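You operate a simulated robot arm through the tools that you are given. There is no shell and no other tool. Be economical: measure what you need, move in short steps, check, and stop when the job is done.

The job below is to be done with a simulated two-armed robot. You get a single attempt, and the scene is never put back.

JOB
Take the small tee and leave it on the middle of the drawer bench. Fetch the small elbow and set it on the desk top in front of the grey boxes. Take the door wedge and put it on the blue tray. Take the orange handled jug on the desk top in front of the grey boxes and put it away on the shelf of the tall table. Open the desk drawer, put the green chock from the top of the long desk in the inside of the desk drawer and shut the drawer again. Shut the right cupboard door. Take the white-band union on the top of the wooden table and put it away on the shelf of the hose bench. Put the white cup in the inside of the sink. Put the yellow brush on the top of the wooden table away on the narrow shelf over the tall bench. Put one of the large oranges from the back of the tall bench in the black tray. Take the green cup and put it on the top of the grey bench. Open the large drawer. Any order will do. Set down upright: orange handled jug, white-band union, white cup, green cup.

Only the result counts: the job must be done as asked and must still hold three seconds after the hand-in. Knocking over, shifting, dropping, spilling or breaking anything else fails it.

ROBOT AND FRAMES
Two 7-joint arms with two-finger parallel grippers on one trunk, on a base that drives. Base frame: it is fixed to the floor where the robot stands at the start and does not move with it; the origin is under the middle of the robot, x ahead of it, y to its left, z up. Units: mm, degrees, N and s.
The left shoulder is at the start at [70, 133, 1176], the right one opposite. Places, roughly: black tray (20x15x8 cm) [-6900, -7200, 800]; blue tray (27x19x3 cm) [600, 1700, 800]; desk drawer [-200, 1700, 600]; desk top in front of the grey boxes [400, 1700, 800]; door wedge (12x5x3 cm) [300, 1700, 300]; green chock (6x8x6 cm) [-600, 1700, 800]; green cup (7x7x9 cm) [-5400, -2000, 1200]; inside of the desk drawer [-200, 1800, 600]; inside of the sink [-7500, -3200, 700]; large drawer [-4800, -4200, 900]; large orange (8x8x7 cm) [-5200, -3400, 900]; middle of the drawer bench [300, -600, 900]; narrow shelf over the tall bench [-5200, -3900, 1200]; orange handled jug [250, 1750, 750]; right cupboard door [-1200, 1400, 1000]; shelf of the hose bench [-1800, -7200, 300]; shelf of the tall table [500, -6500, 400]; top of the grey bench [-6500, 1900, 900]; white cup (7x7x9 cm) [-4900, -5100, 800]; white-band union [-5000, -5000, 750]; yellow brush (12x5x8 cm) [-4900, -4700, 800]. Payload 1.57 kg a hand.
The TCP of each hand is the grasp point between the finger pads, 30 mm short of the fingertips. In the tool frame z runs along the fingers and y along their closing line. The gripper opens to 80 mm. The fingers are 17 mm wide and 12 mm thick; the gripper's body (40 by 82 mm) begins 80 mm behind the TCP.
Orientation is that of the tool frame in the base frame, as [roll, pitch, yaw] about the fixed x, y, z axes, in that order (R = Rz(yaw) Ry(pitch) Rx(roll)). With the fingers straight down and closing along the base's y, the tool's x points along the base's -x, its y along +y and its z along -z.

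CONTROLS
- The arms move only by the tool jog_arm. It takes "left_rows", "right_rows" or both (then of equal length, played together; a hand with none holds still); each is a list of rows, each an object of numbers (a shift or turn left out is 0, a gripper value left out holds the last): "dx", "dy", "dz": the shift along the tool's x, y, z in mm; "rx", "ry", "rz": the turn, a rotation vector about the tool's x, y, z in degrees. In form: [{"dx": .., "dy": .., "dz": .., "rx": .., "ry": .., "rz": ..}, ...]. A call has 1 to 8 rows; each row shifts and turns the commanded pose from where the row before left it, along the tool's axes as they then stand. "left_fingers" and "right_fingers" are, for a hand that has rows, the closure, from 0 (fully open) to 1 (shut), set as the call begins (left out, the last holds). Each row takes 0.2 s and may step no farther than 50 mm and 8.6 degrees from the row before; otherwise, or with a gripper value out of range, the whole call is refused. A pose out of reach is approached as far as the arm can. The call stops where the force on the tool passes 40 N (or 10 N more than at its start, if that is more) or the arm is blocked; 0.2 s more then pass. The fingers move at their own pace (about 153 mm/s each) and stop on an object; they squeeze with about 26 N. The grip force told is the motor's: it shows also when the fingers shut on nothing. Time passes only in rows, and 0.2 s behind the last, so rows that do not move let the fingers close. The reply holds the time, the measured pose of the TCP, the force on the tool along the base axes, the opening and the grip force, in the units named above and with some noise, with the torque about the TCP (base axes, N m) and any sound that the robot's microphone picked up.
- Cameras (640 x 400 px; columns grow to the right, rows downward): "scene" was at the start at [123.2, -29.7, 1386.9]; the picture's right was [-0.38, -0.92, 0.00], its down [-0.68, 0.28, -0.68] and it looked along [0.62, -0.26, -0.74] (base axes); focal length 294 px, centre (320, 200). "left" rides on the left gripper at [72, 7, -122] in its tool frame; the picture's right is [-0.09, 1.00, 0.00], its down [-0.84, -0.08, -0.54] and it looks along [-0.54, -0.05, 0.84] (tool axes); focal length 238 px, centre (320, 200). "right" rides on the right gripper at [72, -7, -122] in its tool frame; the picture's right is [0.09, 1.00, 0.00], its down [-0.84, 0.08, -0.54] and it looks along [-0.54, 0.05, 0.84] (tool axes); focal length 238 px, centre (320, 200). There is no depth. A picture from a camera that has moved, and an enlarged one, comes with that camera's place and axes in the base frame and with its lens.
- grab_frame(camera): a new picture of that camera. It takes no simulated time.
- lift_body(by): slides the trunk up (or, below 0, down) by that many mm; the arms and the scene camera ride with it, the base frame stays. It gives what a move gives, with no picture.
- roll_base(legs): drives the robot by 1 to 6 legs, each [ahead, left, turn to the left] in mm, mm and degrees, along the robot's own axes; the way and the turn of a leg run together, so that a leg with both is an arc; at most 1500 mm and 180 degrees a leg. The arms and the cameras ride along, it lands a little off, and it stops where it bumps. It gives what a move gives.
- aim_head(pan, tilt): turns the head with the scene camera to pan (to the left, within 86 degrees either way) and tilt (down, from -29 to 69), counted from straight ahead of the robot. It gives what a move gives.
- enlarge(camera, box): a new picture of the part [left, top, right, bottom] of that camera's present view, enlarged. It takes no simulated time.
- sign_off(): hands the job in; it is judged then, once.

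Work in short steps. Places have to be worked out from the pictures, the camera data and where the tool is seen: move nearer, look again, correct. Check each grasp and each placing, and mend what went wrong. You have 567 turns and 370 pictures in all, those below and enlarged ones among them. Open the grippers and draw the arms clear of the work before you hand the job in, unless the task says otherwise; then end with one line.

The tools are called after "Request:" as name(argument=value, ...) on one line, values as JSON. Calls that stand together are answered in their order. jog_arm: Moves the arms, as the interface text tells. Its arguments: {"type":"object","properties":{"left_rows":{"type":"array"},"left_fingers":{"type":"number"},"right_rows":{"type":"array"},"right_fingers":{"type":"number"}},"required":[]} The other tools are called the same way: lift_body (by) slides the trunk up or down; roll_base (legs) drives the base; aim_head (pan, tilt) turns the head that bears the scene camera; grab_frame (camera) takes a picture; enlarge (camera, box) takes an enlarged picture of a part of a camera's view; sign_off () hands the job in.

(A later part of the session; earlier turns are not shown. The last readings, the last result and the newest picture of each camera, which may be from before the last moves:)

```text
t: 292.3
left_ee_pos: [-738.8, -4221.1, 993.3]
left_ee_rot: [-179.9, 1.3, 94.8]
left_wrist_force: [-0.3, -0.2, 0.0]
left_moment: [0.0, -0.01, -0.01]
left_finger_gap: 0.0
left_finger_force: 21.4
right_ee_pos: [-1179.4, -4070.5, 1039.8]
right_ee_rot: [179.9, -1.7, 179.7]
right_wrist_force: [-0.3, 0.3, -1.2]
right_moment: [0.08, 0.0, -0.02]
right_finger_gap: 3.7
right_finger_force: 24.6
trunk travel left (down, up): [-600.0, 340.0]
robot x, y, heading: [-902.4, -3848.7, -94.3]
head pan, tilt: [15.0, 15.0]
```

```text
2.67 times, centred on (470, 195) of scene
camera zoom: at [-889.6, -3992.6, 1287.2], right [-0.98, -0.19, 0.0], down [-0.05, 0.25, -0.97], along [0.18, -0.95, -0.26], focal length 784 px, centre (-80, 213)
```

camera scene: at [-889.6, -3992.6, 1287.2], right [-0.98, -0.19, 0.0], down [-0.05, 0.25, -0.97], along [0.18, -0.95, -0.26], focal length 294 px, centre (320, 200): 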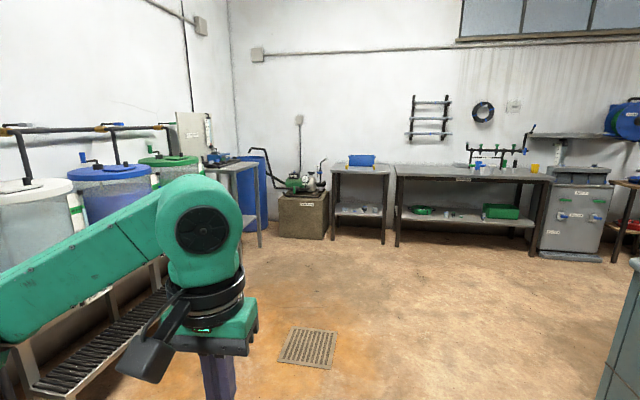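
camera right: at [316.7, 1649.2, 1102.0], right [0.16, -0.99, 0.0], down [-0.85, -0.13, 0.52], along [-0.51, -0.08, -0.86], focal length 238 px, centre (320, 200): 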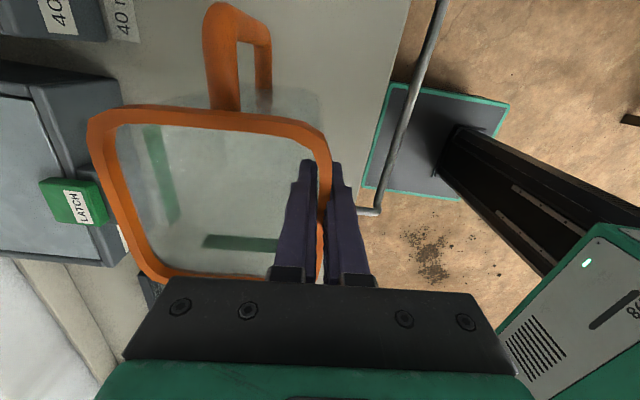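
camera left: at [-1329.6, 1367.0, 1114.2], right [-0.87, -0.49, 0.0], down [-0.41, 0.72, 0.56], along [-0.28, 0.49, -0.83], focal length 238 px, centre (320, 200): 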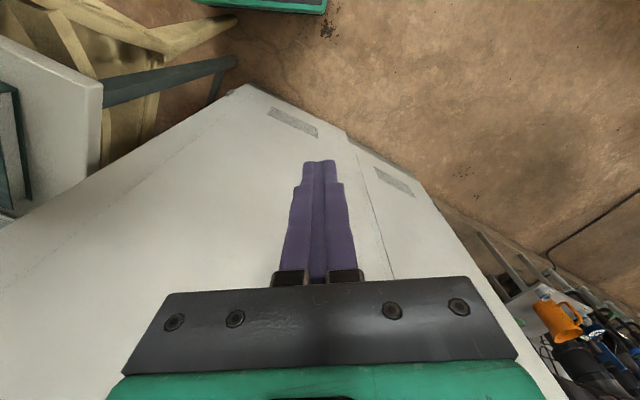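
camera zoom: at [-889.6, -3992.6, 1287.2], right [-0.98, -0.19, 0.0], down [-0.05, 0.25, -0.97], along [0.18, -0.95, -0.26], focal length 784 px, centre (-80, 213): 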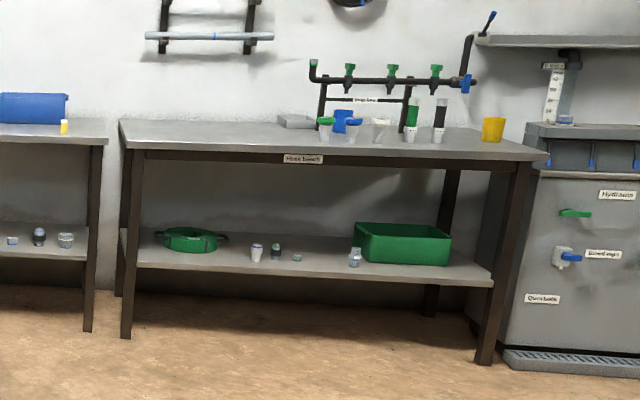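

The labelled hose bench is ahead right; the tall table with a lower shelf is ahead left by the blue barrel. I drive to y≈-6450 and turn to face it.

Request:
roll_base(legs=[[0, 0, 4], [1300, 0, 0], [1300, 0, 0], [0, 0, 90]])

Request:
aim_head(pan=0, tilt=22)

Request:
grab_frame(camera="scene")

```text
t: 309.2
left_ee_pos: [-516.0, -6281.7, 994.6]
left_ee_rot: [-179.8, 1.2, -171.0]
left_wrist_force: [0.1, 0.1, -0.5]
left_moment: [-0.01, -0.01, 0.02]
left_finger_gap: 0.0
left_finger_force: 21.3
right_ee_pos: [-636.0, -6731.7, 1038.5]
right_ee_rot: [179.8, -1.7, -86.3]
right_wrist_force: [0.0, -0.6, -2.0]
right_moment: [-0.01, 0.09, 0.01]
right_finger_gap: 3.8
right_finger_force: 24.6
trunk travel left (down, up): [-600.0, 340.0]
robot x, y, heading: [-874.5, -6475.5, -0.2]
head pan, tilt: [15.0, 15.0]
```

```text
t: 310.0
left_ee_pos: [-516.9, -6281.9, 992.9]
left_ee_rot: [-179.8, 1.3, -170.9]
left_wrist_force: [-0.2, 0.1, -0.6]
left_moment: [0.02, 0.0, -0.04]
left_finger_gap: 0.0
left_finger_force: 21.6
right_ee_pos: [-635.4, -6731.2, 1038.3]
right_ee_rot: [179.9, -1.6, -86.3]
right_wrist_force: [-0.4, -0.1, -2.0]
right_moment: [-0.01, 0.08, 0.01]
right_finger_gap: 3.4
right_finger_force: 24.6
trunk travel left (down, up): [-600.0, 340.0]
robot x, y, heading: [-870.7, -6473.3, -0.3]
head pan, tilt: [0.0, 22.0]
```

```text
253 pictures are left
camera scene: at [-730.9, -6472.4, 1275.8], right [0.0, -1.0, 0.0], down [-0.37, 0.0, -0.93], along [0.93, 0.0, -0.37], focal length 294 px, centre (320, 200)
```

scene: 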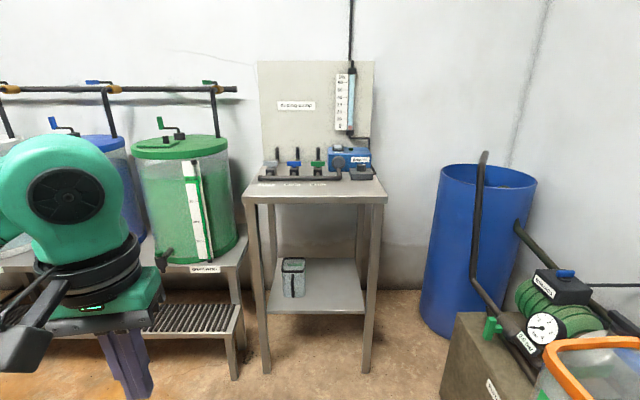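

Tall table: top ≈875, shelf ≈347, front at x≈275, y −6710…−6207; a box sits on the shelf's left. I'll approach at heading 40° with the trunk low so the right arm slides the jug onto the free right part.

Request:
roll_base(legs=[[600, -170, 0], [0, 0, 40]])

Request:
lift_body(by=-400)

Request:
lift_body(by=-135)

Request:
aim_head(pan=-35, tilt=20)

Request:
grab_frame(camera="scene")

Request:
grab_frame(camera="right")

```text
t: 315.4
left_ee_pos: [-127.3, -6271.9, 993.3]
left_ee_rot: [-179.9, 1.3, -130.7]
left_wrist_force: [-0.3, 0.3, -0.2]
left_moment: [0.01, -0.01, -0.04]
left_finger_gap: 0.1
left_finger_force: 21.4
right_ee_pos: [73.2, -6691.6, 1038.2]
right_ee_rot: [179.8, -1.7, -45.8]
right_wrist_force: [-0.2, 0.1, -1.4]
right_moment: [-0.06, 0.04, -0.01]
right_finger_gap: 3.8
right_finger_force: 24.9
trunk travel left (down, up): [-600.0, 340.0]
robot x, y, heading: [-274.2, -6647.4, 39.9]
head pan, tilt: [0.0, 22.0]
```

```text
t: 319.2
left_ee_pos: [-128.5, -6271.8, 593.6]
left_ee_rot: [-179.8, 1.3, -130.7]
left_wrist_force: [0.7, 0.9, 0.5]
left_moment: [0.01, 0.0, -0.04]
left_finger_gap: 0.0
left_finger_force: 20.9
right_ee_pos: [72.0, -6691.3, 637.7]
right_ee_rot: [179.9, -1.7, -45.8]
right_wrist_force: [-0.4, -1.3, -2.5]
right_moment: [-0.04, 0.05, 0.0]
right_finger_gap: 3.6
right_finger_force: 24.8
trunk travel left (down, up): [-200.0, 740.0]
robot x, y, heading: [-274.3, -6649.0, 40.0]
head pan, tilt: [0.0, 22.0]
```

```text
t: 320.9
left_ee_pos: [-127.3, -6270.3, 458.2]
left_ee_rot: [-179.7, 1.1, -130.7]
left_wrist_force: [-0.8, 0.2, 0.2]
left_moment: [0.01, -0.01, 0.0]
left_finger_gap: 0.0
left_finger_force: 21.1
right_ee_pos: [73.2, -6689.7, 503.6]
right_ee_rot: [179.8, -1.9, -45.8]
right_wrist_force: [0.5, 0.0, -2.3]
right_moment: [-0.1, 0.07, 0.01]
right_finger_gap: 3.6
right_finger_force: 25.5
trunk travel left (down, up): [-65.0, 875.0]
robot x, y, heading: [-277.4, -6650.9, 40.2]
head pan, tilt: [0.0, 22.0]
```

```text
t: 321.9
left_ee_pos: [-128.6, -6270.2, 456.2]
left_ee_rot: [-179.8, 1.1, -130.6]
left_wrist_force: [-0.6, 0.8, 0.9]
left_moment: [-0.04, 0.02, -0.01]
left_finger_gap: 0.1
left_finger_force: 21.6
right_ee_pos: [71.4, -6688.7, 503.6]
right_ee_rot: [179.5, -1.9, -45.8]
right_wrist_force: [-0.1, 0.0, -2.5]
right_moment: [-0.07, 0.05, 0.01]
right_finger_gap: 3.5
right_finger_force: 24.6
trunk travel left (down, up): [-65.0, 875.0]
robot x, y, heading: [-276.9, -6647.2, 40.6]
head pan, tilt: [-35.0, 20.0]
```

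```text
252 pictures are left
camera scene: at [-145.4, -6603.0, 743.6], right [0.09, -1.0, 0.01], down [-0.34, -0.04, -0.94], along [0.94, 0.09, -0.34], focal length 294 px, centre (320, 200)
```

scene: 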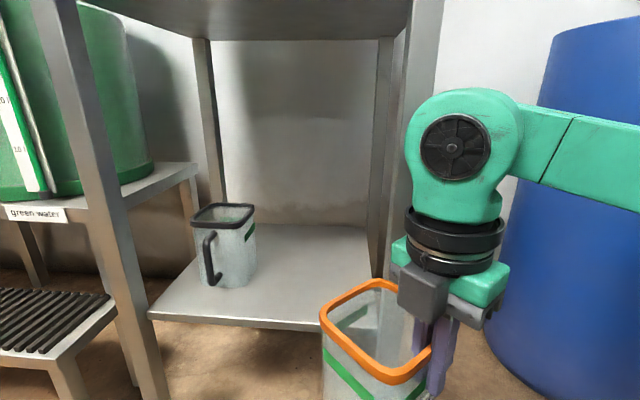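

```text
251 pictures are left
camera right: at [125.6, -6732.9, 628.2], right [-0.65, -0.76, 0.01], down [-0.65, 0.56, 0.51], along [-0.4, 0.33, -0.86], focal length 238 px, centre (320, 200)
```

right: 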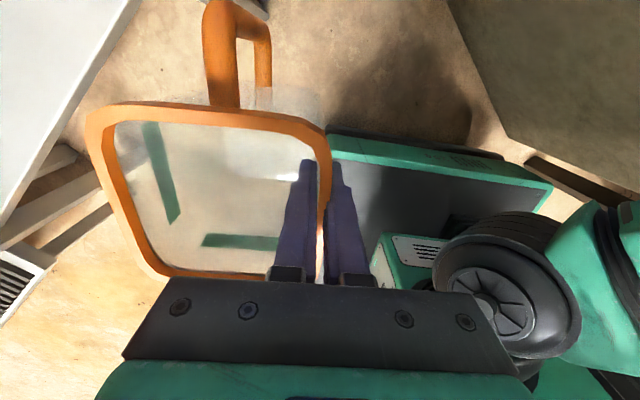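

A second (black-rimmed) jug is on the shelf's left. With the elbow out to the right, the table leg is a risk, so I'll come in straight (heading 0) with the arm well stretched.

Request:
lift_body(by=80)

Request:
roll_base(legs=[[0, 0, -40.4], [80, 272, 0]])

Request:
jog_arm(left_rows=[{"dx": 30}, {"dx": 30}, {"dx": 30}, {}], right_rows=[{"dx": -34, "dy": -10}, {"dx": -34, "dy": -30}, {"dx": -34, "dy": -30}, {"dy": -40}])

Request:
aim_head(pan=-5, tilt=20)

Request:
grab_frame(camera="scene")

```text
t: 323.0
left_ee_pos: [-128.7, -6271.3, 539.7]
left_ee_rot: [-179.8, 1.4, -130.7]
left_wrist_force: [0.4, 0.8, 0.2]
left_moment: [-0.06, 0.01, 0.02]
left_finger_gap: 0.0
left_finger_force: 21.0
right_ee_pos: [72.9, -6692.5, 583.5]
right_ee_rot: [179.9, -1.7, -45.8]
right_wrist_force: [-0.4, 0.3, -1.0]
right_moment: [-0.08, 0.04, 0.0]
right_finger_gap: 3.8
right_finger_force: 25.0
trunk travel left (down, up): [-145.0, 795.0]
robot x, y, heading: [-274.6, -6651.0, 40.2]
head pan, tilt: [-35.0, 20.0]
```

```text
t: 326.9
left_ee_pos: [165.5, -6201.3, 539.1]
left_ee_rot: [-179.8, 1.3, -172.1]
left_wrist_force: [-0.3, 0.4, -0.4]
left_moment: [0.0, -0.03, 0.0]
left_finger_gap: 0.0
left_finger_force: 21.4
right_ee_pos: [39.1, -6650.3, 583.3]
right_ee_rot: [179.9, -1.7, -87.2]
right_wrist_force: [0.7, 0.5, -1.4]
right_moment: [-0.02, 0.11, 0.02]
right_finger_gap: 3.7
right_finger_force: 24.7
trunk travel left (down, up): [-145.0, 795.0]
robot x, y, heading: [-194.0, -6385.4, -0.8]
head pan, tilt: [-35.0, 20.0]
```

```text
t: 327.9
left_ee_pos: [79.7, -6216.8, 537.6]
left_ee_rot: [-179.7, 1.2, -172.1]
left_wrist_force: [-0.3, 0.1, -0.1]
left_moment: [0.0, 0.01, -0.01]
left_finger_gap: 0.0
left_finger_force: 21.3
right_ee_pos: [141.9, -6545.6, 579.3]
right_ee_rot: [179.8, -1.7, -87.2]
right_wrist_force: [0.2, -0.5, -1.8]
right_moment: [-0.01, 0.06, -0.01]
right_finger_gap: 3.6
right_finger_force: 24.1
trunk travel left (down, up): [-145.0, 795.0]
robot x, y, heading: [-192.9, -6386.2, -1.2]
head pan, tilt: [-35.0, 20.0]
```

```text
t: 328.8
left_ee_pos: [79.4, -6217.1, 537.3]
left_ee_rot: [-179.9, 1.3, -172.1]
left_wrist_force: [0.4, -0.5, -0.6]
left_moment: [0.01, -0.02, 0.0]
left_finger_gap: 0.2
left_finger_force: 21.1
right_ee_pos: [143.0, -6545.2, 580.0]
right_ee_rot: [180.0, -1.7, -87.2]
right_wrist_force: [-0.4, 0.7, -1.9]
right_moment: [0.03, 0.09, -0.03]
right_finger_gap: 3.6
right_finger_force: 24.2
trunk travel left (down, up): [-145.0, 795.0]
robot x, y, heading: [-194.5, -6386.3, -1.1]
head pan, tilt: [-5.0, 20.0]
```

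```text
250 pictures are left
camera scene: at [-51.6, -6396.7, 824.0], right [-0.11, -0.99, 0.0], down [-0.34, 0.04, -0.94], along [0.93, -0.1, -0.34], focal length 294 px, centre (320, 200)
```

scene: 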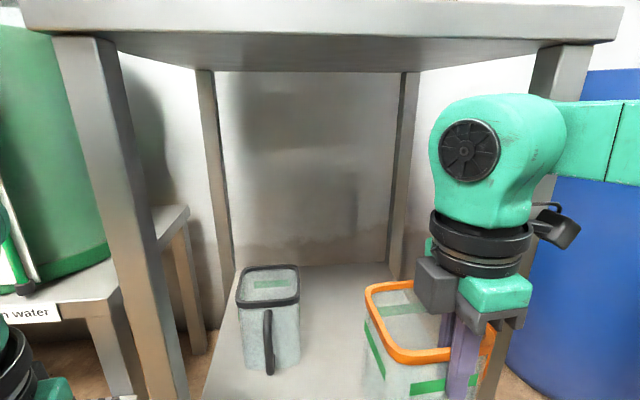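

Shelf clearance is good. I lower 85 mm, drive forward 100 mm and look at the forearm versus the table's right leg.

Request:
lift_body(by=-85)

Request:
roll_base(legs=[[90, 15, 1]])

Request:
aim_head(pan=-30, tilt=15)

Request:
grab_frame(camera="scene")

Request:
grab_frame(camera="right")

```text
t: 330.0
left_ee_pos: [80.4, -6216.0, 452.9]
left_ee_rot: [-179.9, 1.3, -172.1]
left_wrist_force: [-0.7, -0.7, 0.0]
left_moment: [0.0, 0.01, -0.02]
left_finger_gap: 0.0
left_finger_force: 21.1
right_ee_pos: [142.2, -6545.2, 495.0]
right_ee_rot: [179.9, -1.7, -87.2]
right_wrist_force: [0.0, 0.0, -1.7]
right_moment: [0.03, 0.1, 0.01]
right_finger_gap: 3.5
right_finger_force: 24.7
trunk travel left (down, up): [-60.0, 880.0]
robot x, y, heading: [-194.4, -6386.5, -1.1]
head pan, tilt: [-5.0, 20.0]
```

```text
t: 331.1
left_ee_pos: [165.6, -6197.4, 451.8]
left_ee_rot: [-179.8, 1.3, -171.0]
left_wrist_force: [0.4, -0.4, -0.4]
left_moment: [0.02, -0.01, -0.01]
left_finger_gap: 0.3
left_finger_force: 21.0
right_ee_pos: [233.9, -6525.4, 494.5]
right_ee_rot: [-180.0, -1.7, -86.1]
right_wrist_force: [-0.4, 1.0, -1.0]
right_moment: [-0.04, 0.1, -0.01]
right_finger_gap: 3.7
right_finger_force: 25.0
trunk travel left (down, up): [-60.0, 880.0]
robot x, y, heading: [-100.7, -6374.1, 0.1]
head pan, tilt: [-5.0, 20.0]
```

```text
t: 332.0
left_ee_pos: [166.2, -6197.8, 452.6]
left_ee_rot: [-179.8, 1.3, -171.1]
left_wrist_force: [0.2, 0.8, -0.3]
left_moment: [-0.03, 0.0, 0.04]
left_finger_gap: 0.0
left_finger_force: 21.0
right_ee_pos: [234.5, -6525.0, 495.0]
right_ee_rot: [179.9, -1.7, -86.3]
right_wrist_force: [-0.1, 0.0, -2.1]
right_moment: [-0.01, 0.08, 0.0]
right_finger_gap: 3.7
right_finger_force: 25.2
trunk travel left (down, up): [-60.0, 880.0]
robot x, y, heading: [-106.8, -6368.6, -0.3]
head pan, tilt: [-30.0, 15.0]
```

```text
249 pictures are left
camera scene: at [26.4, -6418.9, 747.1], right [-0.5, -0.87, 0.0], down [-0.22, 0.13, -0.97], along [0.84, -0.48, -0.26], focal length 294 px, centre (320, 200)
```

scene: 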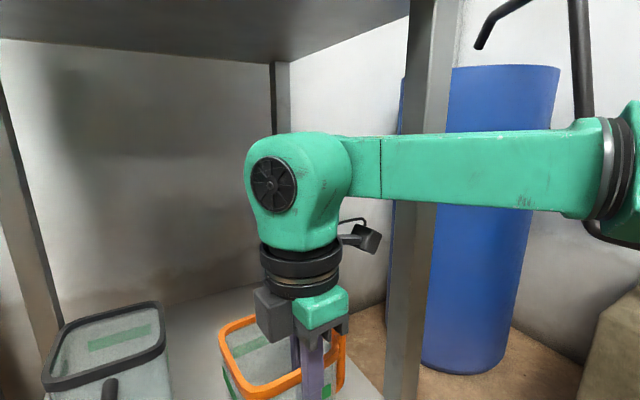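

```text
248 pictures are left
camera right: at [246.0, -6593.2, 619.5], right [-0.99, -0.16, 0.01], down [-0.13, 0.85, 0.52], along [-0.09, 0.51, -0.86], focal length 238 px, centre (320, 200)
```

right: 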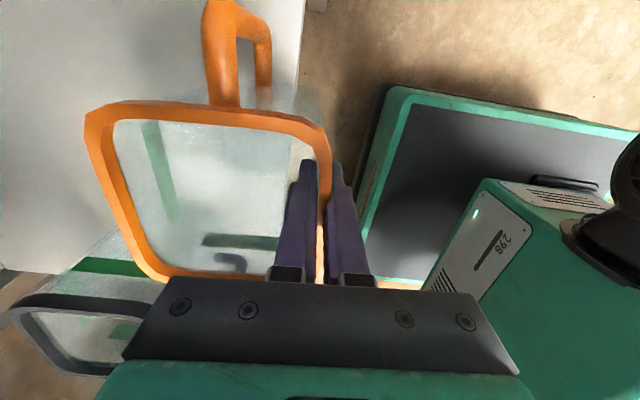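

The forearm would meet the right table leg from here. Standing further left (robot y≈-6215) swings the elbow clear of it, so I back off and reposition.

Request:
roll_base(legs=[[-150, 0, 0], [0, 155, 0]])

Request:
jog_arm(right_rows=[{"dx": 35}, {"dx": 35}, {"dx": 35}, {"dx": 35}])

Request:
roll_base(legs=[[115, 0, 0]])

Request:
grab_frame(camera="scene")

```text
t: 334.4
left_ee_pos: [16.6, -6045.1, 451.5]
left_ee_rot: [-179.9, 1.2, -171.4]
left_wrist_force: [-0.1, -1.0, -1.2]
left_moment: [0.01, -0.01, 0.0]
left_finger_gap: 0.0
left_finger_force: 21.6
right_ee_pos: [82.2, -6373.6, 494.0]
right_ee_rot: [180.0, -1.7, -86.5]
right_wrist_force: [0.0, -0.1, -2.0]
right_moment: [0.0, 0.09, 0.03]
right_finger_gap: 3.8
right_finger_force: 24.7
trunk travel left (down, up): [-60.0, 880.0]
robot x, y, heading: [-252.5, -6216.6, -0.7]
head pan, tilt: [-30.0, 15.0]
```

```text
t: 335.4
left_ee_pos: [16.1, -6045.2, 452.4]
left_ee_rot: [-179.8, 1.3, -171.4]
left_wrist_force: [0.2, 0.3, -0.6]
left_moment: [-0.02, 0.0, 0.02]
left_finger_gap: 0.0
left_finger_force: 21.0
right_ee_pos: [88.9, -6513.6, 499.2]
right_ee_rot: [179.9, -1.6, -86.6]
right_wrist_force: [0.8, 0.3, -1.3]
right_moment: [0.0, 0.05, 0.0]
right_finger_gap: 3.5
right_finger_force: 24.1
trunk travel left (down, up): [-60.0, 880.0]
robot x, y, heading: [-254.9, -6218.5, -0.5]
head pan, tilt: [-30.0, 15.0]
```

```text
t: 336.6
left_ee_pos: [129.2, -6046.5, 453.7]
left_ee_rot: [-179.8, 1.3, -171.5]
left_wrist_force: [0.9, 0.5, 0.3]
left_moment: [0.0, -0.03, -0.01]
left_finger_gap: 0.0
left_finger_force: 21.3
right_ee_pos: [200.1, -6513.2, 498.6]
right_ee_rot: [179.9, -1.7, -86.7]
right_wrist_force: [-0.1, 0.5, -0.8]
right_moment: [0.02, 0.1, -0.02]
right_finger_gap: 3.6
right_finger_force: 24.9
trunk travel left (down, up): [-60.0, 880.0]
robot x, y, heading: [-141.5, -6215.6, -0.6]
head pan, tilt: [-30.0, 15.0]
```

```text
247 pictures are left
camera scene: at [-12.5, -6266.7, 747.1], right [-0.51, -0.86, 0.0], down [-0.22, 0.13, -0.97], along [0.83, -0.49, -0.26], focal length 294 px, centre (320, 200)
```

scene: 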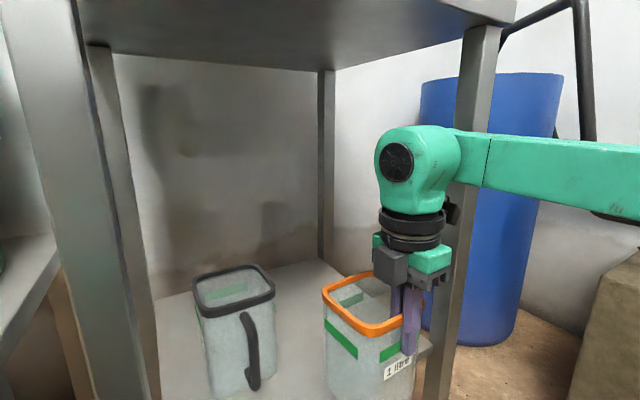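

The path is clear now. I extend the jug in 80 mm and look.

Request:
jog_arm(right_rows=[{"dx": 2, "dy": -40}, {"dx": 3, "dy": -40}])

Request:
grab_frame(camera="scene")

```text
t: 337.2
left_ee_pos: [129.6, -6047.2, 451.9]
left_ee_rot: [-179.8, 1.2, -171.6]
left_wrist_force: [0.2, 0.4, 0.9]
left_moment: [0.0, -0.03, 0.02]
left_finger_gap: 0.0
left_finger_force: 21.2
right_ee_pos: [278.2, -6513.9, 495.9]
right_ee_rot: [179.9, -1.7, -86.8]
right_wrist_force: [1.0, 0.5, -2.0]
right_moment: [0.03, 0.06, -0.02]
right_finger_gap: 3.7
right_finger_force: 24.9
trunk travel left (down, up): [-60.0, 880.0]
robot x, y, heading: [-144.5, -6219.6, -0.7]
head pan, tilt: [-30.0, 15.0]
```

```text
246 pictures are left
camera scene: at [-12.4, -6266.8, 747.1], right [-0.51, -0.86, 0.0], down [-0.22, 0.13, -0.97], along [0.83, -0.49, -0.26], focal length 294 px, centre (320, 200)
```

scene: 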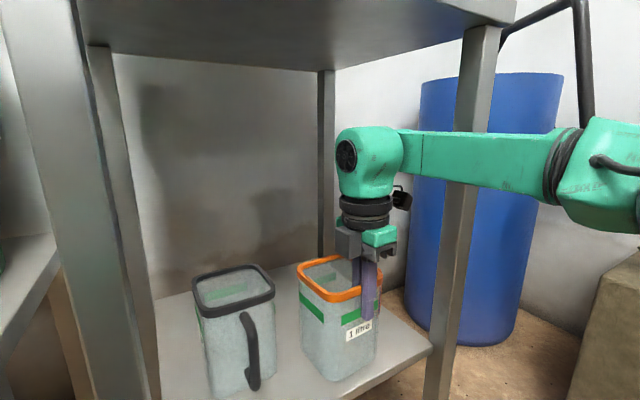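

Good. I extend 55 mm more and then lower to contact.

Request:
jog_arm(right_rows=[{"dx": 2, "dy": -28}, {"dx": 2, "dy": -27}, {"dz": 8}, {"dz": 6}])

Request:
grab_frame(camera="scene")

```text
t: 338.2
left_ee_pos: [128.3, -6046.0, 454.0]
left_ee_rot: [-179.7, 1.5, -171.6]
left_wrist_force: [-0.4, -0.4, 1.0]
left_moment: [-0.04, 0.0, 0.0]
left_finger_gap: 0.0
left_finger_force: 21.4
right_ee_pos: [335.8, -6515.1, 485.6]
right_ee_rot: [-179.9, -1.7, -86.9]
right_wrist_force: [0.3, -3.0, 11.4]
right_moment: [0.43, 0.12, 0.01]
right_finger_gap: 3.9
right_finger_force: 24.8
trunk travel left (down, up): [-60.0, 880.0]
robot x, y, heading: [-139.3, -6221.1, -0.9]
head pan, tilt: [-30.0, 15.0]
```

```text
245 pictures are left
camera scene: at [-13.5, -6266.3, 747.7], right [-0.51, -0.86, 0.0], down [-0.22, 0.13, -0.97], along [0.83, -0.49, -0.26], focal length 294 px, centre (320, 200)
```

scene: 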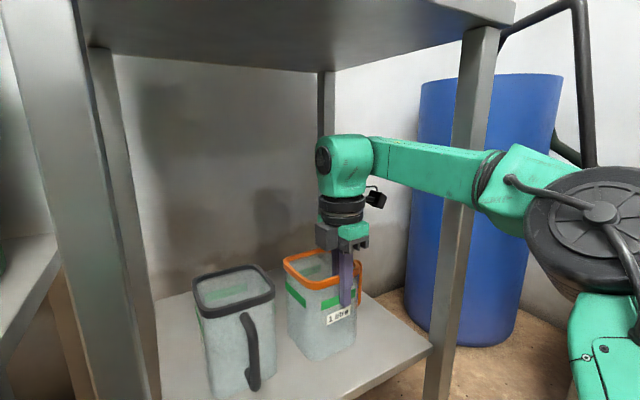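

The jug touches the shelf. I settle 2 mm, open gently, and rise.

Request:
jog_arm(right_rows=[{"dz": 2}])

Request:
jog_arm(right_fingers=0.6, right_rows=[{}, {}, {"dz": -15}, {"dz": -20}, {"dz": -20}])

Request:
grab_frame(camera="scene")

```text
t: 338.6
left_ee_pos: [129.3, -6045.6, 453.5]
left_ee_rot: [-179.7, 1.4, -171.5]
left_wrist_force: [0.4, -0.1, -0.1]
left_moment: [-0.01, -0.04, 0.0]
left_finger_gap: 0.0
left_finger_force: 22.1
right_ee_pos: [334.5, -6515.3, 485.8]
right_ee_rot: [-179.6, -1.8, -86.8]
right_wrist_force: [1.0, -7.1, 20.7]
right_moment: [0.18, 0.01, 0.01]
right_finger_gap: 3.8
right_finger_force: 24.9
trunk travel left (down, up): [-60.0, 880.0]
robot x, y, heading: [-143.9, -6222.4, -0.6]
head pan, tilt: [-30.0, 15.0]
```

```text
t: 339.8
left_ee_pos: [130.3, -6046.4, 452.2]
left_ee_rot: [-179.9, 1.3, -171.5]
left_wrist_force: [-0.5, 0.3, 0.5]
left_moment: [0.01, 0.0, 0.0]
left_finger_gap: 0.0
left_finger_force: 21.0
right_ee_pos: [335.4, -6511.7, 540.5]
right_ee_rot: [179.8, -1.8, -86.7]
right_wrist_force: [0.1, 0.2, -0.2]
right_moment: [0.0, 0.0, -0.01]
right_finger_gap: 31.7
right_finger_force: 0.1
trunk travel left (down, up): [-60.0, 880.0]
robot x, y, heading: [-143.4, -6219.1, -0.8]
head pan, tilt: [-30.0, 15.0]
```

```text
244 pictures are left
camera scene: at [-12.6, -6266.6, 747.1], right [-0.51, -0.86, 0.0], down [-0.22, 0.13, -0.97], along [0.83, -0.49, -0.26], focal length 294 px, centre (320, 200)
```

scene: 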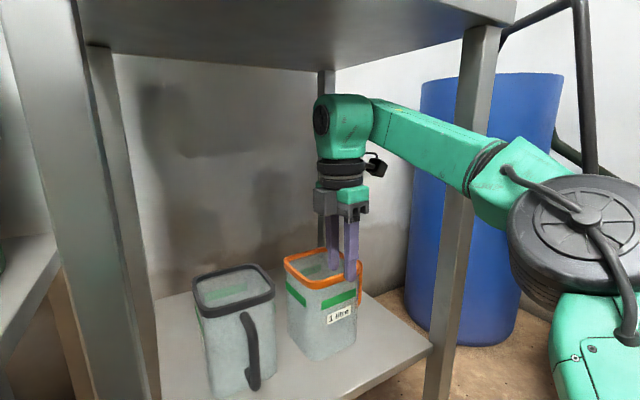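

Jug stands upright. I rise 25 mm more to clear the rim and retract.

Request:
jog_arm(right_rows=[{"dz": -15}, {"dz": -12}, {"dy": 40}, {"dy": 40}, {"dy": 40}])

Request:
roll_base(legs=[[-350, 0, 0]])

Request:
grab_frame(camera="scene")

```text
t: 341.0
left_ee_pos: [128.8, -6046.2, 452.6]
left_ee_rot: [-179.8, 1.2, -171.5]
left_wrist_force: [-0.2, -0.3, 0.0]
left_moment: [-0.01, 0.0, -0.02]
left_finger_gap: 0.2
left_finger_force: 21.2
right_ee_pos: [216.0, -6515.2, 565.0]
right_ee_rot: [179.9, -1.6, -86.8]
right_wrist_force: [0.7, 0.4, 0.8]
right_moment: [0.01, 0.02, -0.04]
right_finger_gap: 32.2
right_finger_force: 0.2
trunk travel left (down, up): [-60.0, 880.0]
robot x, y, heading: [-144.2, -6215.6, -0.5]
head pan, tilt: [-30.0, 15.0]
```

```text
t: 343.3
left_ee_pos: [-218.6, -6042.3, 453.6]
left_ee_rot: [-179.8, 1.3, -171.6]
left_wrist_force: [-0.1, -0.6, 0.5]
left_moment: [0.02, -0.04, 0.02]
left_finger_gap: 0.0
left_finger_force: 21.0
right_ee_pos: [-132.3, -6512.2, 564.9]
right_ee_rot: [179.9, -1.7, -86.5]
right_wrist_force: [0.8, 0.3, -0.5]
right_moment: [-0.02, 0.03, -0.02]
right_finger_gap: 32.2
right_finger_force: 0.1
trunk travel left (down, up): [-60.0, 880.0]
robot x, y, heading: [-491.5, -6216.5, -0.4]
head pan, tilt: [-30.0, 15.0]
```

```text
243 pictures are left
camera scene: at [-360.0, -6262.8, 747.2], right [-0.51, -0.86, 0.0], down [-0.22, 0.13, -0.97], along [0.83, -0.49, -0.26], focal length 294 px, centre (320, 200)
```

scene: 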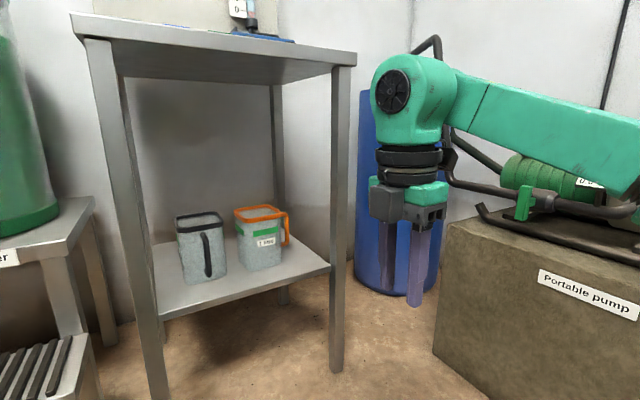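

The jug is upright on the tall table's shelf. I raise the trunk and turn to survey the way west to the wooden table.

Request:
lift_body(by=400)

Request:
lift_body(by=200)

Request:
roll_base(legs=[[-200, 0, 0], [0, 0, 170]])

Request:
aim_head(pan=0, tilt=12)

Request:
grab_frame(camera="scene")

```text
t: 347.1
left_ee_pos: [-218.2, -6042.7, 852.5]
left_ee_rot: [-179.9, 1.3, -171.5]
left_wrist_force: [-0.3, 0.0, 0.6]
left_moment: [0.01, -0.02, 0.03]
left_finger_gap: 0.1
left_finger_force: 21.6
right_ee_pos: [-132.1, -6511.7, 965.0]
right_ee_rot: [179.9, -1.6, -86.5]
right_wrist_force: [0.4, -0.2, 0.0]
right_moment: [0.01, -0.02, 0.01]
right_finger_gap: 32.2
right_finger_force: 0.1
trunk travel left (down, up): [-460.0, 480.0]
robot x, y, heading: [-492.1, -6214.6, -0.6]
head pan, tilt: [-30.0, 15.0]
```

```text
t: 349.3
left_ee_pos: [-218.2, -6042.4, 1052.8]
left_ee_rot: [-179.9, 1.3, -171.5]
left_wrist_force: [0.1, 0.3, 0.4]
left_moment: [-0.01, 0.05, 0.01]
left_finger_gap: 0.0
left_finger_force: 21.4
right_ee_pos: [-132.1, -6512.2, 1164.0]
right_ee_rot: [179.9, -1.7, -86.7]
right_wrist_force: [0.0, -0.9, -0.4]
right_moment: [-0.02, 0.02, -0.02]
right_finger_gap: 31.9
right_finger_force: 0.0
trunk travel left (down, up): [-660.0, 280.0]
robot x, y, heading: [-486.9, -6216.4, -0.5]
head pan, tilt: [-30.0, 15.0]
```

```text
t: 357.7
left_ee_pos: [-987.2, -6324.2, 1052.5]
left_ee_rot: [-179.8, 1.4, -3.9]
left_wrist_force: [0.4, -0.1, -1.3]
left_moment: [0.03, -0.03, -0.01]
left_finger_gap: 0.3
left_finger_force: 21.3
right_ee_pos: [-969.9, -5845.8, 1165.2]
right_ee_rot: [179.9, -1.6, 80.9]
right_wrist_force: [0.1, 0.0, 0.3]
right_moment: [0.03, -0.03, -0.01]
right_finger_gap: 31.7
right_finger_force: 0.0
trunk travel left (down, up): [-660.0, 280.0]
robot x, y, heading: [-686.5, -6212.0, 167.0]
head pan, tilt: [-30.0, 15.0]
```

```text
t: 358.7
left_ee_pos: [-987.9, -6324.4, 1053.1]
left_ee_rot: [-179.8, 1.3, -3.9]
left_wrist_force: [-0.4, 0.0, -0.6]
left_moment: [0.0, -0.02, 0.04]
left_finger_gap: 0.0
left_finger_force: 21.6
right_ee_pos: [-971.4, -5846.6, 1164.9]
right_ee_rot: [179.9, -1.7, 81.0]
right_wrist_force: [-0.1, -0.1, 0.2]
right_moment: [0.01, 0.01, 0.0]
right_finger_gap: 32.0
right_finger_force: 0.1
trunk travel left (down, up): [-660.0, 280.0]
robot x, y, heading: [-683.7, -6214.4, 167.0]
head pan, tilt: [0.0, 12.0]
```

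```text
242 pictures are left
camera scene: at [-825.1, -6180.6, 1352.1], right [0.23, 0.97, 0.0], down [0.2, -0.05, -0.98], along [-0.95, 0.22, -0.21], focal length 294 px, centre (320, 200)
```

scene: 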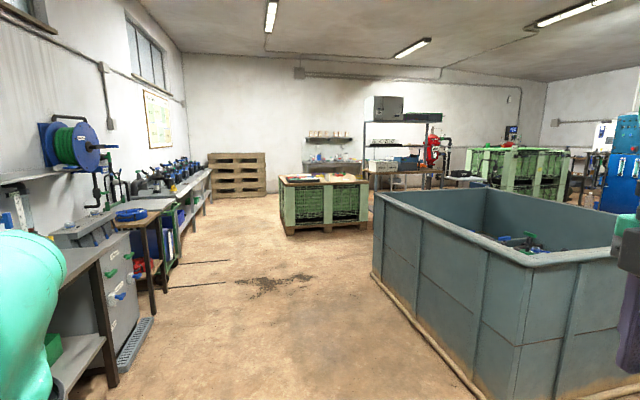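

The green crates with a wooden top ahead (≈(-5000, -5100)) are the wooden table. I drive 3 m along the corridor and look.

Request:
roll_base(legs=[[1500, 0, 0], [1500, 0, 0], [0, 0, 13]])

Request:
aim_head(pan=-12, tilt=20)

Request:
grab_frame(camera="scene")

```text
t: 374.1
left_ee_pos: [-3932.3, -5782.9, 1053.4]
left_ee_rot: [-179.8, 1.3, 10.8]
left_wrist_force: [-0.6, -0.7, 1.0]
left_moment: [0.04, 0.0, 0.02]
left_finger_gap: 0.0
left_finger_force: 21.6
right_ee_pos: [-4036.5, -5316.1, 1165.1]
right_ee_rot: [179.9, -1.7, 95.6]
right_wrist_force: [-0.8, -0.2, -0.2]
right_moment: [-0.02, 0.0, -0.01]
right_finger_gap: 31.8
right_finger_force: 0.1
trunk travel left (down, up): [-660.0, 280.0]
robot x, y, heading: [-3668.6, -5597.4, -178.4]
head pan, tilt: [0.0, 12.0]
```

```text
t: 374.9
left_ee_pos: [-3931.3, -5782.5, 1052.6]
left_ee_rot: [-179.8, 1.4, 10.8]
left_wrist_force: [0.4, -0.1, 0.7]
left_moment: [0.03, 0.01, 0.02]
left_finger_gap: 0.0
left_finger_force: 21.1
right_ee_pos: [-4037.3, -5316.5, 1165.8]
right_ee_rot: [179.8, -1.7, 95.6]
right_wrist_force: [-0.7, 0.3, -0.4]
right_moment: [0.01, 0.02, -0.05]
right_finger_gap: 31.9
right_finger_force: 0.1
trunk travel left (down, up): [-660.0, 280.0]
robot x, y, heading: [-3671.1, -5601.8, -178.5]
head pan, tilt: [-12.0, 20.0]
```

```text
241 pictures are left
camera scene: at [-3809.5, -5583.6, 1339.1], right [0.18, 0.98, 0.0], down [0.34, -0.06, -0.94], along [-0.92, 0.17, -0.34], focal length 294 px, centre (320, 200)
```

scene: 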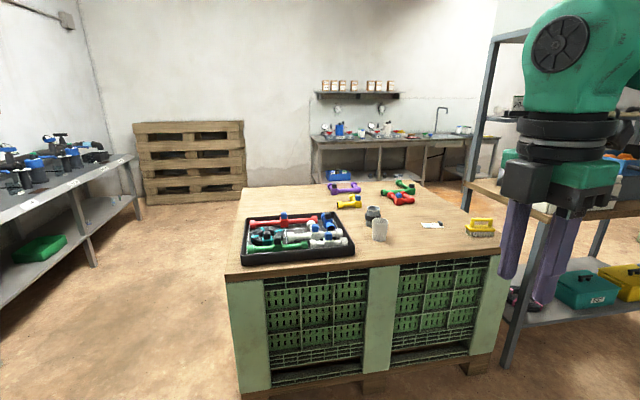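

Request:
enlarge(camera="scene", box=[225, 170, 505, 275])

Request:
enlarge(camera="scene", box=[340, 190, 460, 250])

```text
2.29 times, centred on (365, 222) of scene
camera zoom: at [-3809.5, -5583.6, 1339.1], right [0.18, 0.98, 0.0], down [0.34, -0.06, -0.94], along [-0.92, 0.17, -0.34], focal length 672 px, centre (217, 149)
```

zoom: 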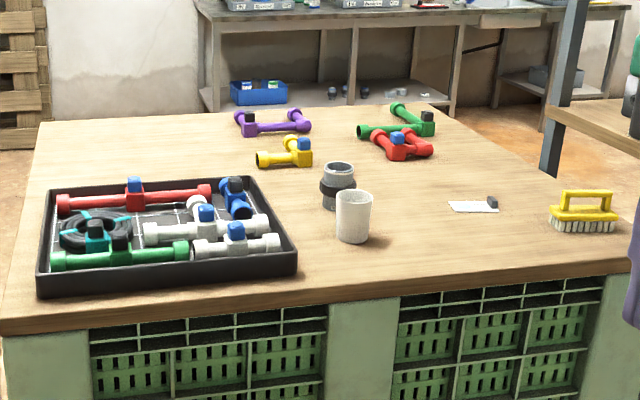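

```text
5.33 times, centred on (400, 220) of scene
camera zoom: at [-3809.5, -5583.6, 1339.1], right [0.18, 0.98, 0.0], down [0.34, -0.06, -0.94], along [-0.92, 0.17, -0.34], focal length 1568 px, centre (-107, 93)
```

zoom: 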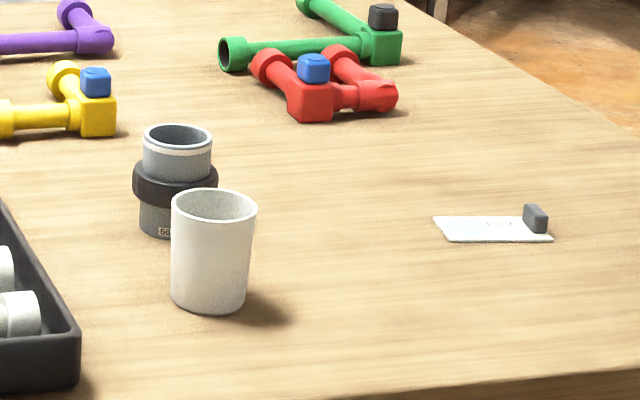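

White cup at ≈(-4866, -5131), the white-band union just behind at ≈(-5009, -5117), brush at ≈(-4843, -4659); table edge x≈-4705. I move up to the table with the cup in front of the left hand.

Request:
roll_base(legs=[[480, 0, -1.5], [0, -570, 0]])

Request:
jog_arm(left_fingers=0.5, left_rows=[{"rz": 8}, {"dx": -40}, {"dx": -40}, {"dx": -20}])

Request:
aim_head(pan=8, tilt=40)

Request:
grab_frame(camera="scene")

Request:
grab_frame(camera="left")

```text
t: 380.5
left_ee_pos: [-4418.0, -5219.3, 1051.7]
left_ee_rot: [-179.8, 1.3, 8.6]
left_wrist_force: [0.4, -0.1, -0.8]
left_moment: [0.03, 0.01, 0.01]
left_finger_gap: 0.0
left_finger_force: 22.4
right_ee_pos: [-4505.4, -4750.0, 1165.0]
right_ee_rot: [179.9, -1.8, 93.4]
right_wrist_force: [0.6, 0.3, -0.2]
right_moment: [0.0, 0.05, 0.02]
right_finger_gap: 31.9
right_finger_force: 0.0
trunk travel left (down, up): [-660.0, 280.0]
robot x, y, heading: [-4147.3, -5045.7, 179.3]
head pan, tilt: [-12.0, 20.0]
```

```text
t: 381.5
left_ee_pos: [-4519.7, -5219.6, 1053.2]
left_ee_rot: [-179.9, 1.3, 0.6]
left_wrist_force: [-0.5, 0.3, 1.1]
left_moment: [0.0, 0.01, 0.01]
left_finger_gap: 39.9
left_finger_force: 0.1
right_ee_pos: [-4506.4, -4749.4, 1166.2]
right_ee_rot: [179.9, -1.8, 93.4]
right_wrist_force: [0.9, -0.3, 0.7]
right_moment: [-0.04, 0.01, 0.02]
right_finger_gap: 32.2
right_finger_force: 0.0
trunk travel left (down, up): [-660.0, 280.0]
robot x, y, heading: [-4144.9, -5048.1, 179.5]
head pan, tilt: [-12.0, 20.0]
```

```text
t: 382.4
left_ee_pos: [-4518.9, -5221.6, 1053.1]
left_ee_rot: [-179.9, 1.3, 0.6]
left_wrist_force: [-0.5, 0.0, -0.1]
left_moment: [0.02, 0.01, -0.01]
left_finger_gap: 40.0
left_finger_force: 0.0
right_ee_pos: [-4505.3, -4748.1, 1166.1]
right_ee_rot: [179.8, -1.7, 93.4]
right_wrist_force: [0.7, 0.0, -1.2]
right_moment: [-0.01, -0.03, 0.0]
right_finger_gap: 31.8
right_finger_force: 0.0
trunk travel left (down, up): [-660.0, 280.0]
robot x, y, heading: [-4146.3, -5045.8, 179.1]
head pan, tilt: [8.0, 40.0]
```

```text
238 pictures are left
camera scene: at [-4282.2, -5055.9, 1307.7], right [-0.13, 0.99, 0.0], down [0.64, 0.08, -0.77], along [-0.76, -0.1, -0.64], focal length 294 px, centre (320, 200)
```

scene: 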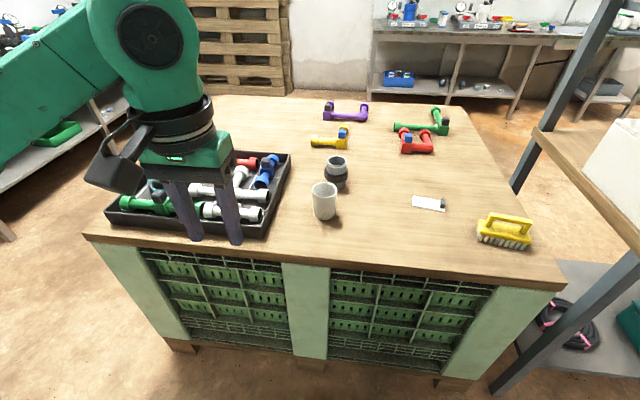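

```text
237 pictures are left
camera left: at [-4442.8, -5225.8, 1174.3], right [-0.08, -1.0, 0.0], down [-0.83, 0.07, 0.56], along [-0.56, 0.04, -0.83], focal length 238 px, centre (320, 200)
```

left: 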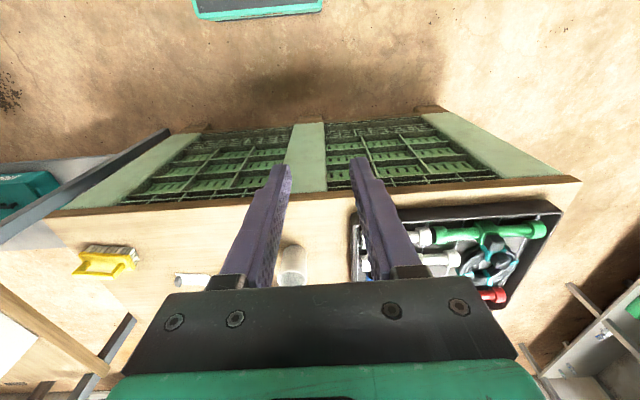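

Cup base ≈(-4884, -5121), table top ≈750, rim ≈840. I drive in 260 mm and bring the left hand above the cup's south wall to pinch it.

Request:
roll_base(legs=[[260, 0, 0.5]])

Request:
jog_arm(left_rows=[{"dx": -35, "dy": -22}, {"dx": -35, "dy": -22}, {"dx": -35, "dy": -22}, {"dz": 45}, {"dz": 45}])

Request:
grab_frame(camera="left")

Request:
grab_frame(camera="scene")

```text
t: 384.2
left_ee_pos: [-4771.8, -5217.9, 1054.1]
left_ee_rot: [-180.0, 1.4, 0.7]
left_wrist_force: [0.1, 0.0, 0.2]
left_moment: [0.0, 0.0, -0.01]
left_finger_gap: 39.8
left_finger_force: 0.0
right_ee_pos: [-4759.9, -4747.5, 1165.8]
right_ee_rot: [-180.0, -1.7, 93.5]
right_wrist_force: [-0.2, 0.4, -0.6]
right_moment: [-0.02, -0.01, 0.0]
right_finger_gap: 31.9
right_finger_force: 0.0
trunk travel left (down, up): [-660.0, 280.0]
robot x, y, heading: [-4402.5, -5046.3, 179.7]
head pan, tilt: [8.0, 40.0]
```

```text
t: 385.4
left_ee_pos: [-4881.1, -5151.9, 964.9]
left_ee_rot: [-180.0, 1.3, 0.6]
left_wrist_force: [0.3, -0.9, 0.1]
left_moment: [0.02, -0.01, 0.0]
left_finger_gap: 39.7
left_finger_force: 0.1
right_ee_pos: [-4762.6, -4748.2, 1165.9]
right_ee_rot: [179.9, -1.8, 93.5]
right_wrist_force: [-0.1, 0.4, -0.7]
right_moment: [0.0, 0.0, 0.01]
right_finger_gap: 32.3
right_finger_force: 0.2
trunk travel left (down, up): [-660.0, 280.0]
robot x, y, heading: [-4406.4, -5043.4, 179.6]
head pan, tilt: [8.0, 40.0]
```

```text
236 pictures are left
camera left: at [-4806.8, -5158.0, 1085.0], right [-0.08, -1.0, 0.0], down [-0.83, 0.07, 0.56], along [-0.56, 0.04, -0.83], focal length 238 px, centre (320, 200)
```

left: 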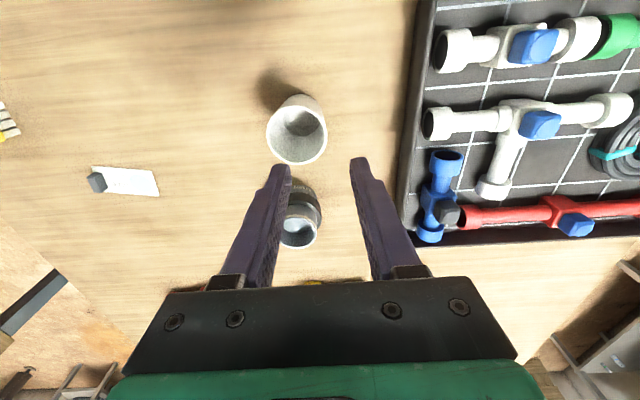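

```text
235 pictures are left
camera scene: at [-4537.8, -5054.8, 1307.6], right [-0.13, 0.99, 0.0], down [0.64, 0.09, -0.77], along [-0.76, -0.1, -0.64], focal length 294 px, centre (320, 200)
```

scene: 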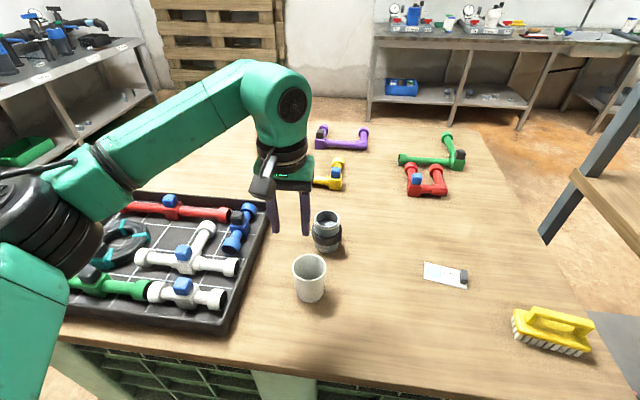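

Cup's south wall is at about (-4890, -5161). I correct by 9 mm and lower.

Request:
jog_arm(left_rows=[{"dx": -9, "dy": 9}, {"dz": 40}, {"dz": 35}])

Request:
grab_frame(camera="left")

```text
t: 386.2
left_ee_pos: [-4890.5, -5163.7, 891.1]
left_ee_rot: [-179.9, 1.2, 0.7]
left_wrist_force: [0.6, 0.1, 0.3]
left_moment: [0.0, -0.03, 0.01]
left_finger_gap: 40.0
left_finger_force: 0.1
right_ee_pos: [-4761.5, -4747.6, 1166.4]
right_ee_rot: [179.8, -1.8, 93.4]
right_wrist_force: [-0.3, -0.1, 0.4]
right_moment: [-0.02, -0.02, 0.03]
right_finger_gap: 32.0
right_finger_force: 0.1
trunk travel left (down, up): [-660.0, 280.0]
robot x, y, heading: [-4401.2, -5044.7, 179.9]
head pan, tilt: [8.0, 40.0]
```

```text
234 pictures are left
camera left: at [-4815.5, -5170.0, 1010.6], right [-0.08, -1.0, 0.0], down [-0.83, 0.07, 0.56], along [-0.56, 0.04, -0.83], focal length 238 px, centre (320, 200)
```

left: 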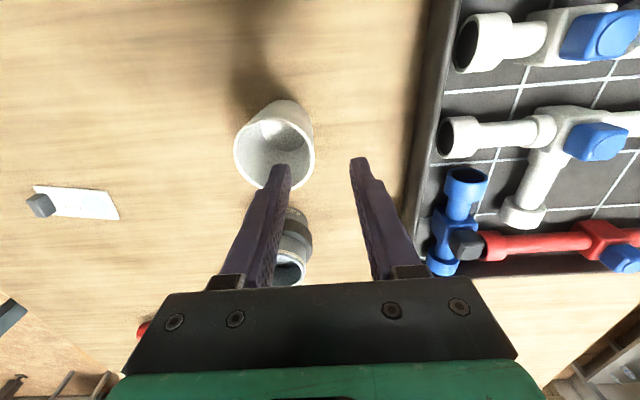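

Request:
jog_arm(left_rows=[{"dx": 6, "dy": -1, "dz": 22}, {"dz": 24}])

Request:
jog_arm(left_fingers=1, left_rows=[{}, {}, {}])

Request:
grab_frame(camera="left")

```text
t: 386.8
left_ee_pos: [-4885.8, -5162.2, 845.0]
left_ee_rot: [180.0, 1.3, 0.7]
left_wrist_force: [0.9, 0.5, 0.2]
left_moment: [-0.01, -0.01, 0.01]
left_finger_gap: 40.2
left_finger_force: 0.1
right_ee_pos: [-4762.2, -4749.0, 1165.0]
right_ee_rot: [180.0, -1.8, 93.5]
right_wrist_force: [0.7, -0.5, 0.4]
right_moment: [0.01, -0.03, -0.02]
right_finger_gap: 31.9
right_finger_force: 0.0
trunk travel left (down, up): [-660.0, 280.0]
robot x, y, heading: [-4402.1, -5043.4, 179.8]
head pan, tilt: [8.0, 40.0]
```

```text
t: 387.6
left_ee_pos: [-4886.4, -5161.7, 844.3]
left_ee_rot: [-179.9, 1.3, 0.6]
left_wrist_force: [1.0, 0.9, 2.5]
left_moment: [0.19, -0.05, 0.04]
left_finger_gap: 4.8
left_finger_force: 25.1
right_ee_pos: [-4761.2, -4748.1, 1164.1]
right_ee_rot: [180.0, -1.8, 93.5]
right_wrist_force: [0.3, 0.1, 0.4]
right_moment: [0.02, 0.03, -0.01]
right_finger_gap: 32.1
right_finger_force: 0.1
trunk travel left (down, up): [-660.0, 280.0]
robot x, y, heading: [-4403.5, -5044.5, 179.5]
head pan, tilt: [8.0, 40.0]
```

```text
233 pictures are left
camera left: at [-4810.9, -5167.6, 965.4], right [-0.08, -1.0, 0.0], down [-0.82, 0.07, 0.56], along [-0.56, 0.04, -0.83], focal length 238 px, centre (320, 200)
```

left: 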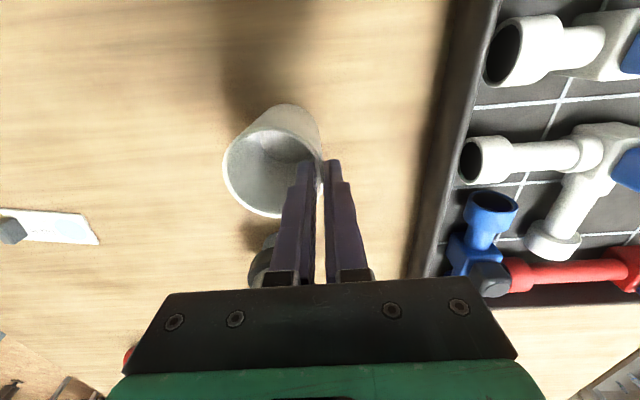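

Cup wall pinched. I lift it 150 mm and draw it aside, checking it.

Request:
jog_arm(left_rows=[{"dz": -20}, {"dz": -40}, {"dz": -45}, {"dz": -45}, {"dx": 40, "dy": 20}, {"dx": 40, "dy": 20}])

Request:
grab_frame(camera="left")

Request:
grab_frame(camera="scene")

```text
t: 389.0
left_ee_pos: [-4800.1, -5201.8, 993.2]
left_ee_rot: [-180.0, 1.5, 0.7]
left_wrist_force: [0.1, -0.5, 0.2]
left_moment: [-0.02, 0.0, 0.04]
left_finger_gap: 4.6
left_finger_force: 25.4
right_ee_pos: [-4759.2, -4747.9, 1166.3]
right_ee_rot: [180.0, -1.8, 93.5]
right_wrist_force: [0.4, 0.6, -0.5]
right_moment: [0.04, 0.0, -0.05]
right_finger_gap: 32.0
right_finger_force: 0.1
trunk travel left (down, up): [-660.0, 280.0]
robot x, y, heading: [-4400.2, -5044.5, 179.7]
head pan, tilt: [8.0, 40.0]
```

```text
232 pictures are left
camera left: at [-4724.2, -5208.5, 1113.1], right [-0.08, -1.0, 0.0], down [-0.82, 0.07, 0.56], along [-0.56, 0.04, -0.83], focal length 238 px, centre (320, 200)
```

left: 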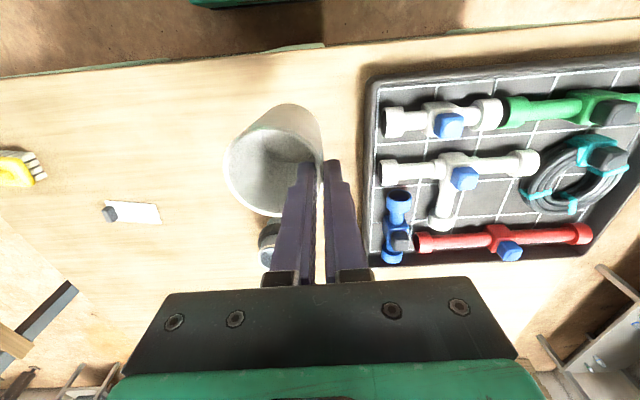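

```text
231 pictures are left
camera scene: at [-4535.2, -5055.8, 1307.8], right [-0.13, 0.99, 0.0], down [0.64, 0.09, -0.77], along [-0.76, -0.1, -0.64], focal length 294 px, centre (320, 200)
```

scene: 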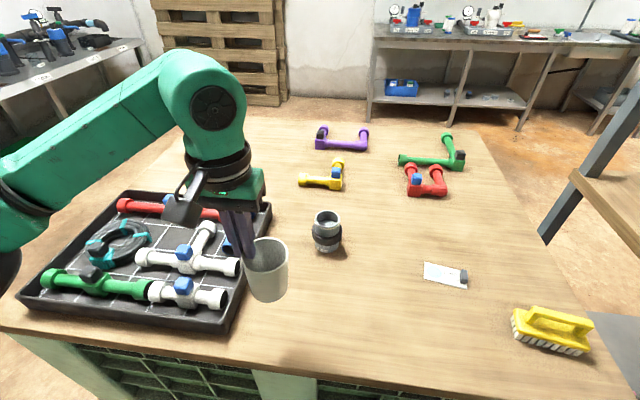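

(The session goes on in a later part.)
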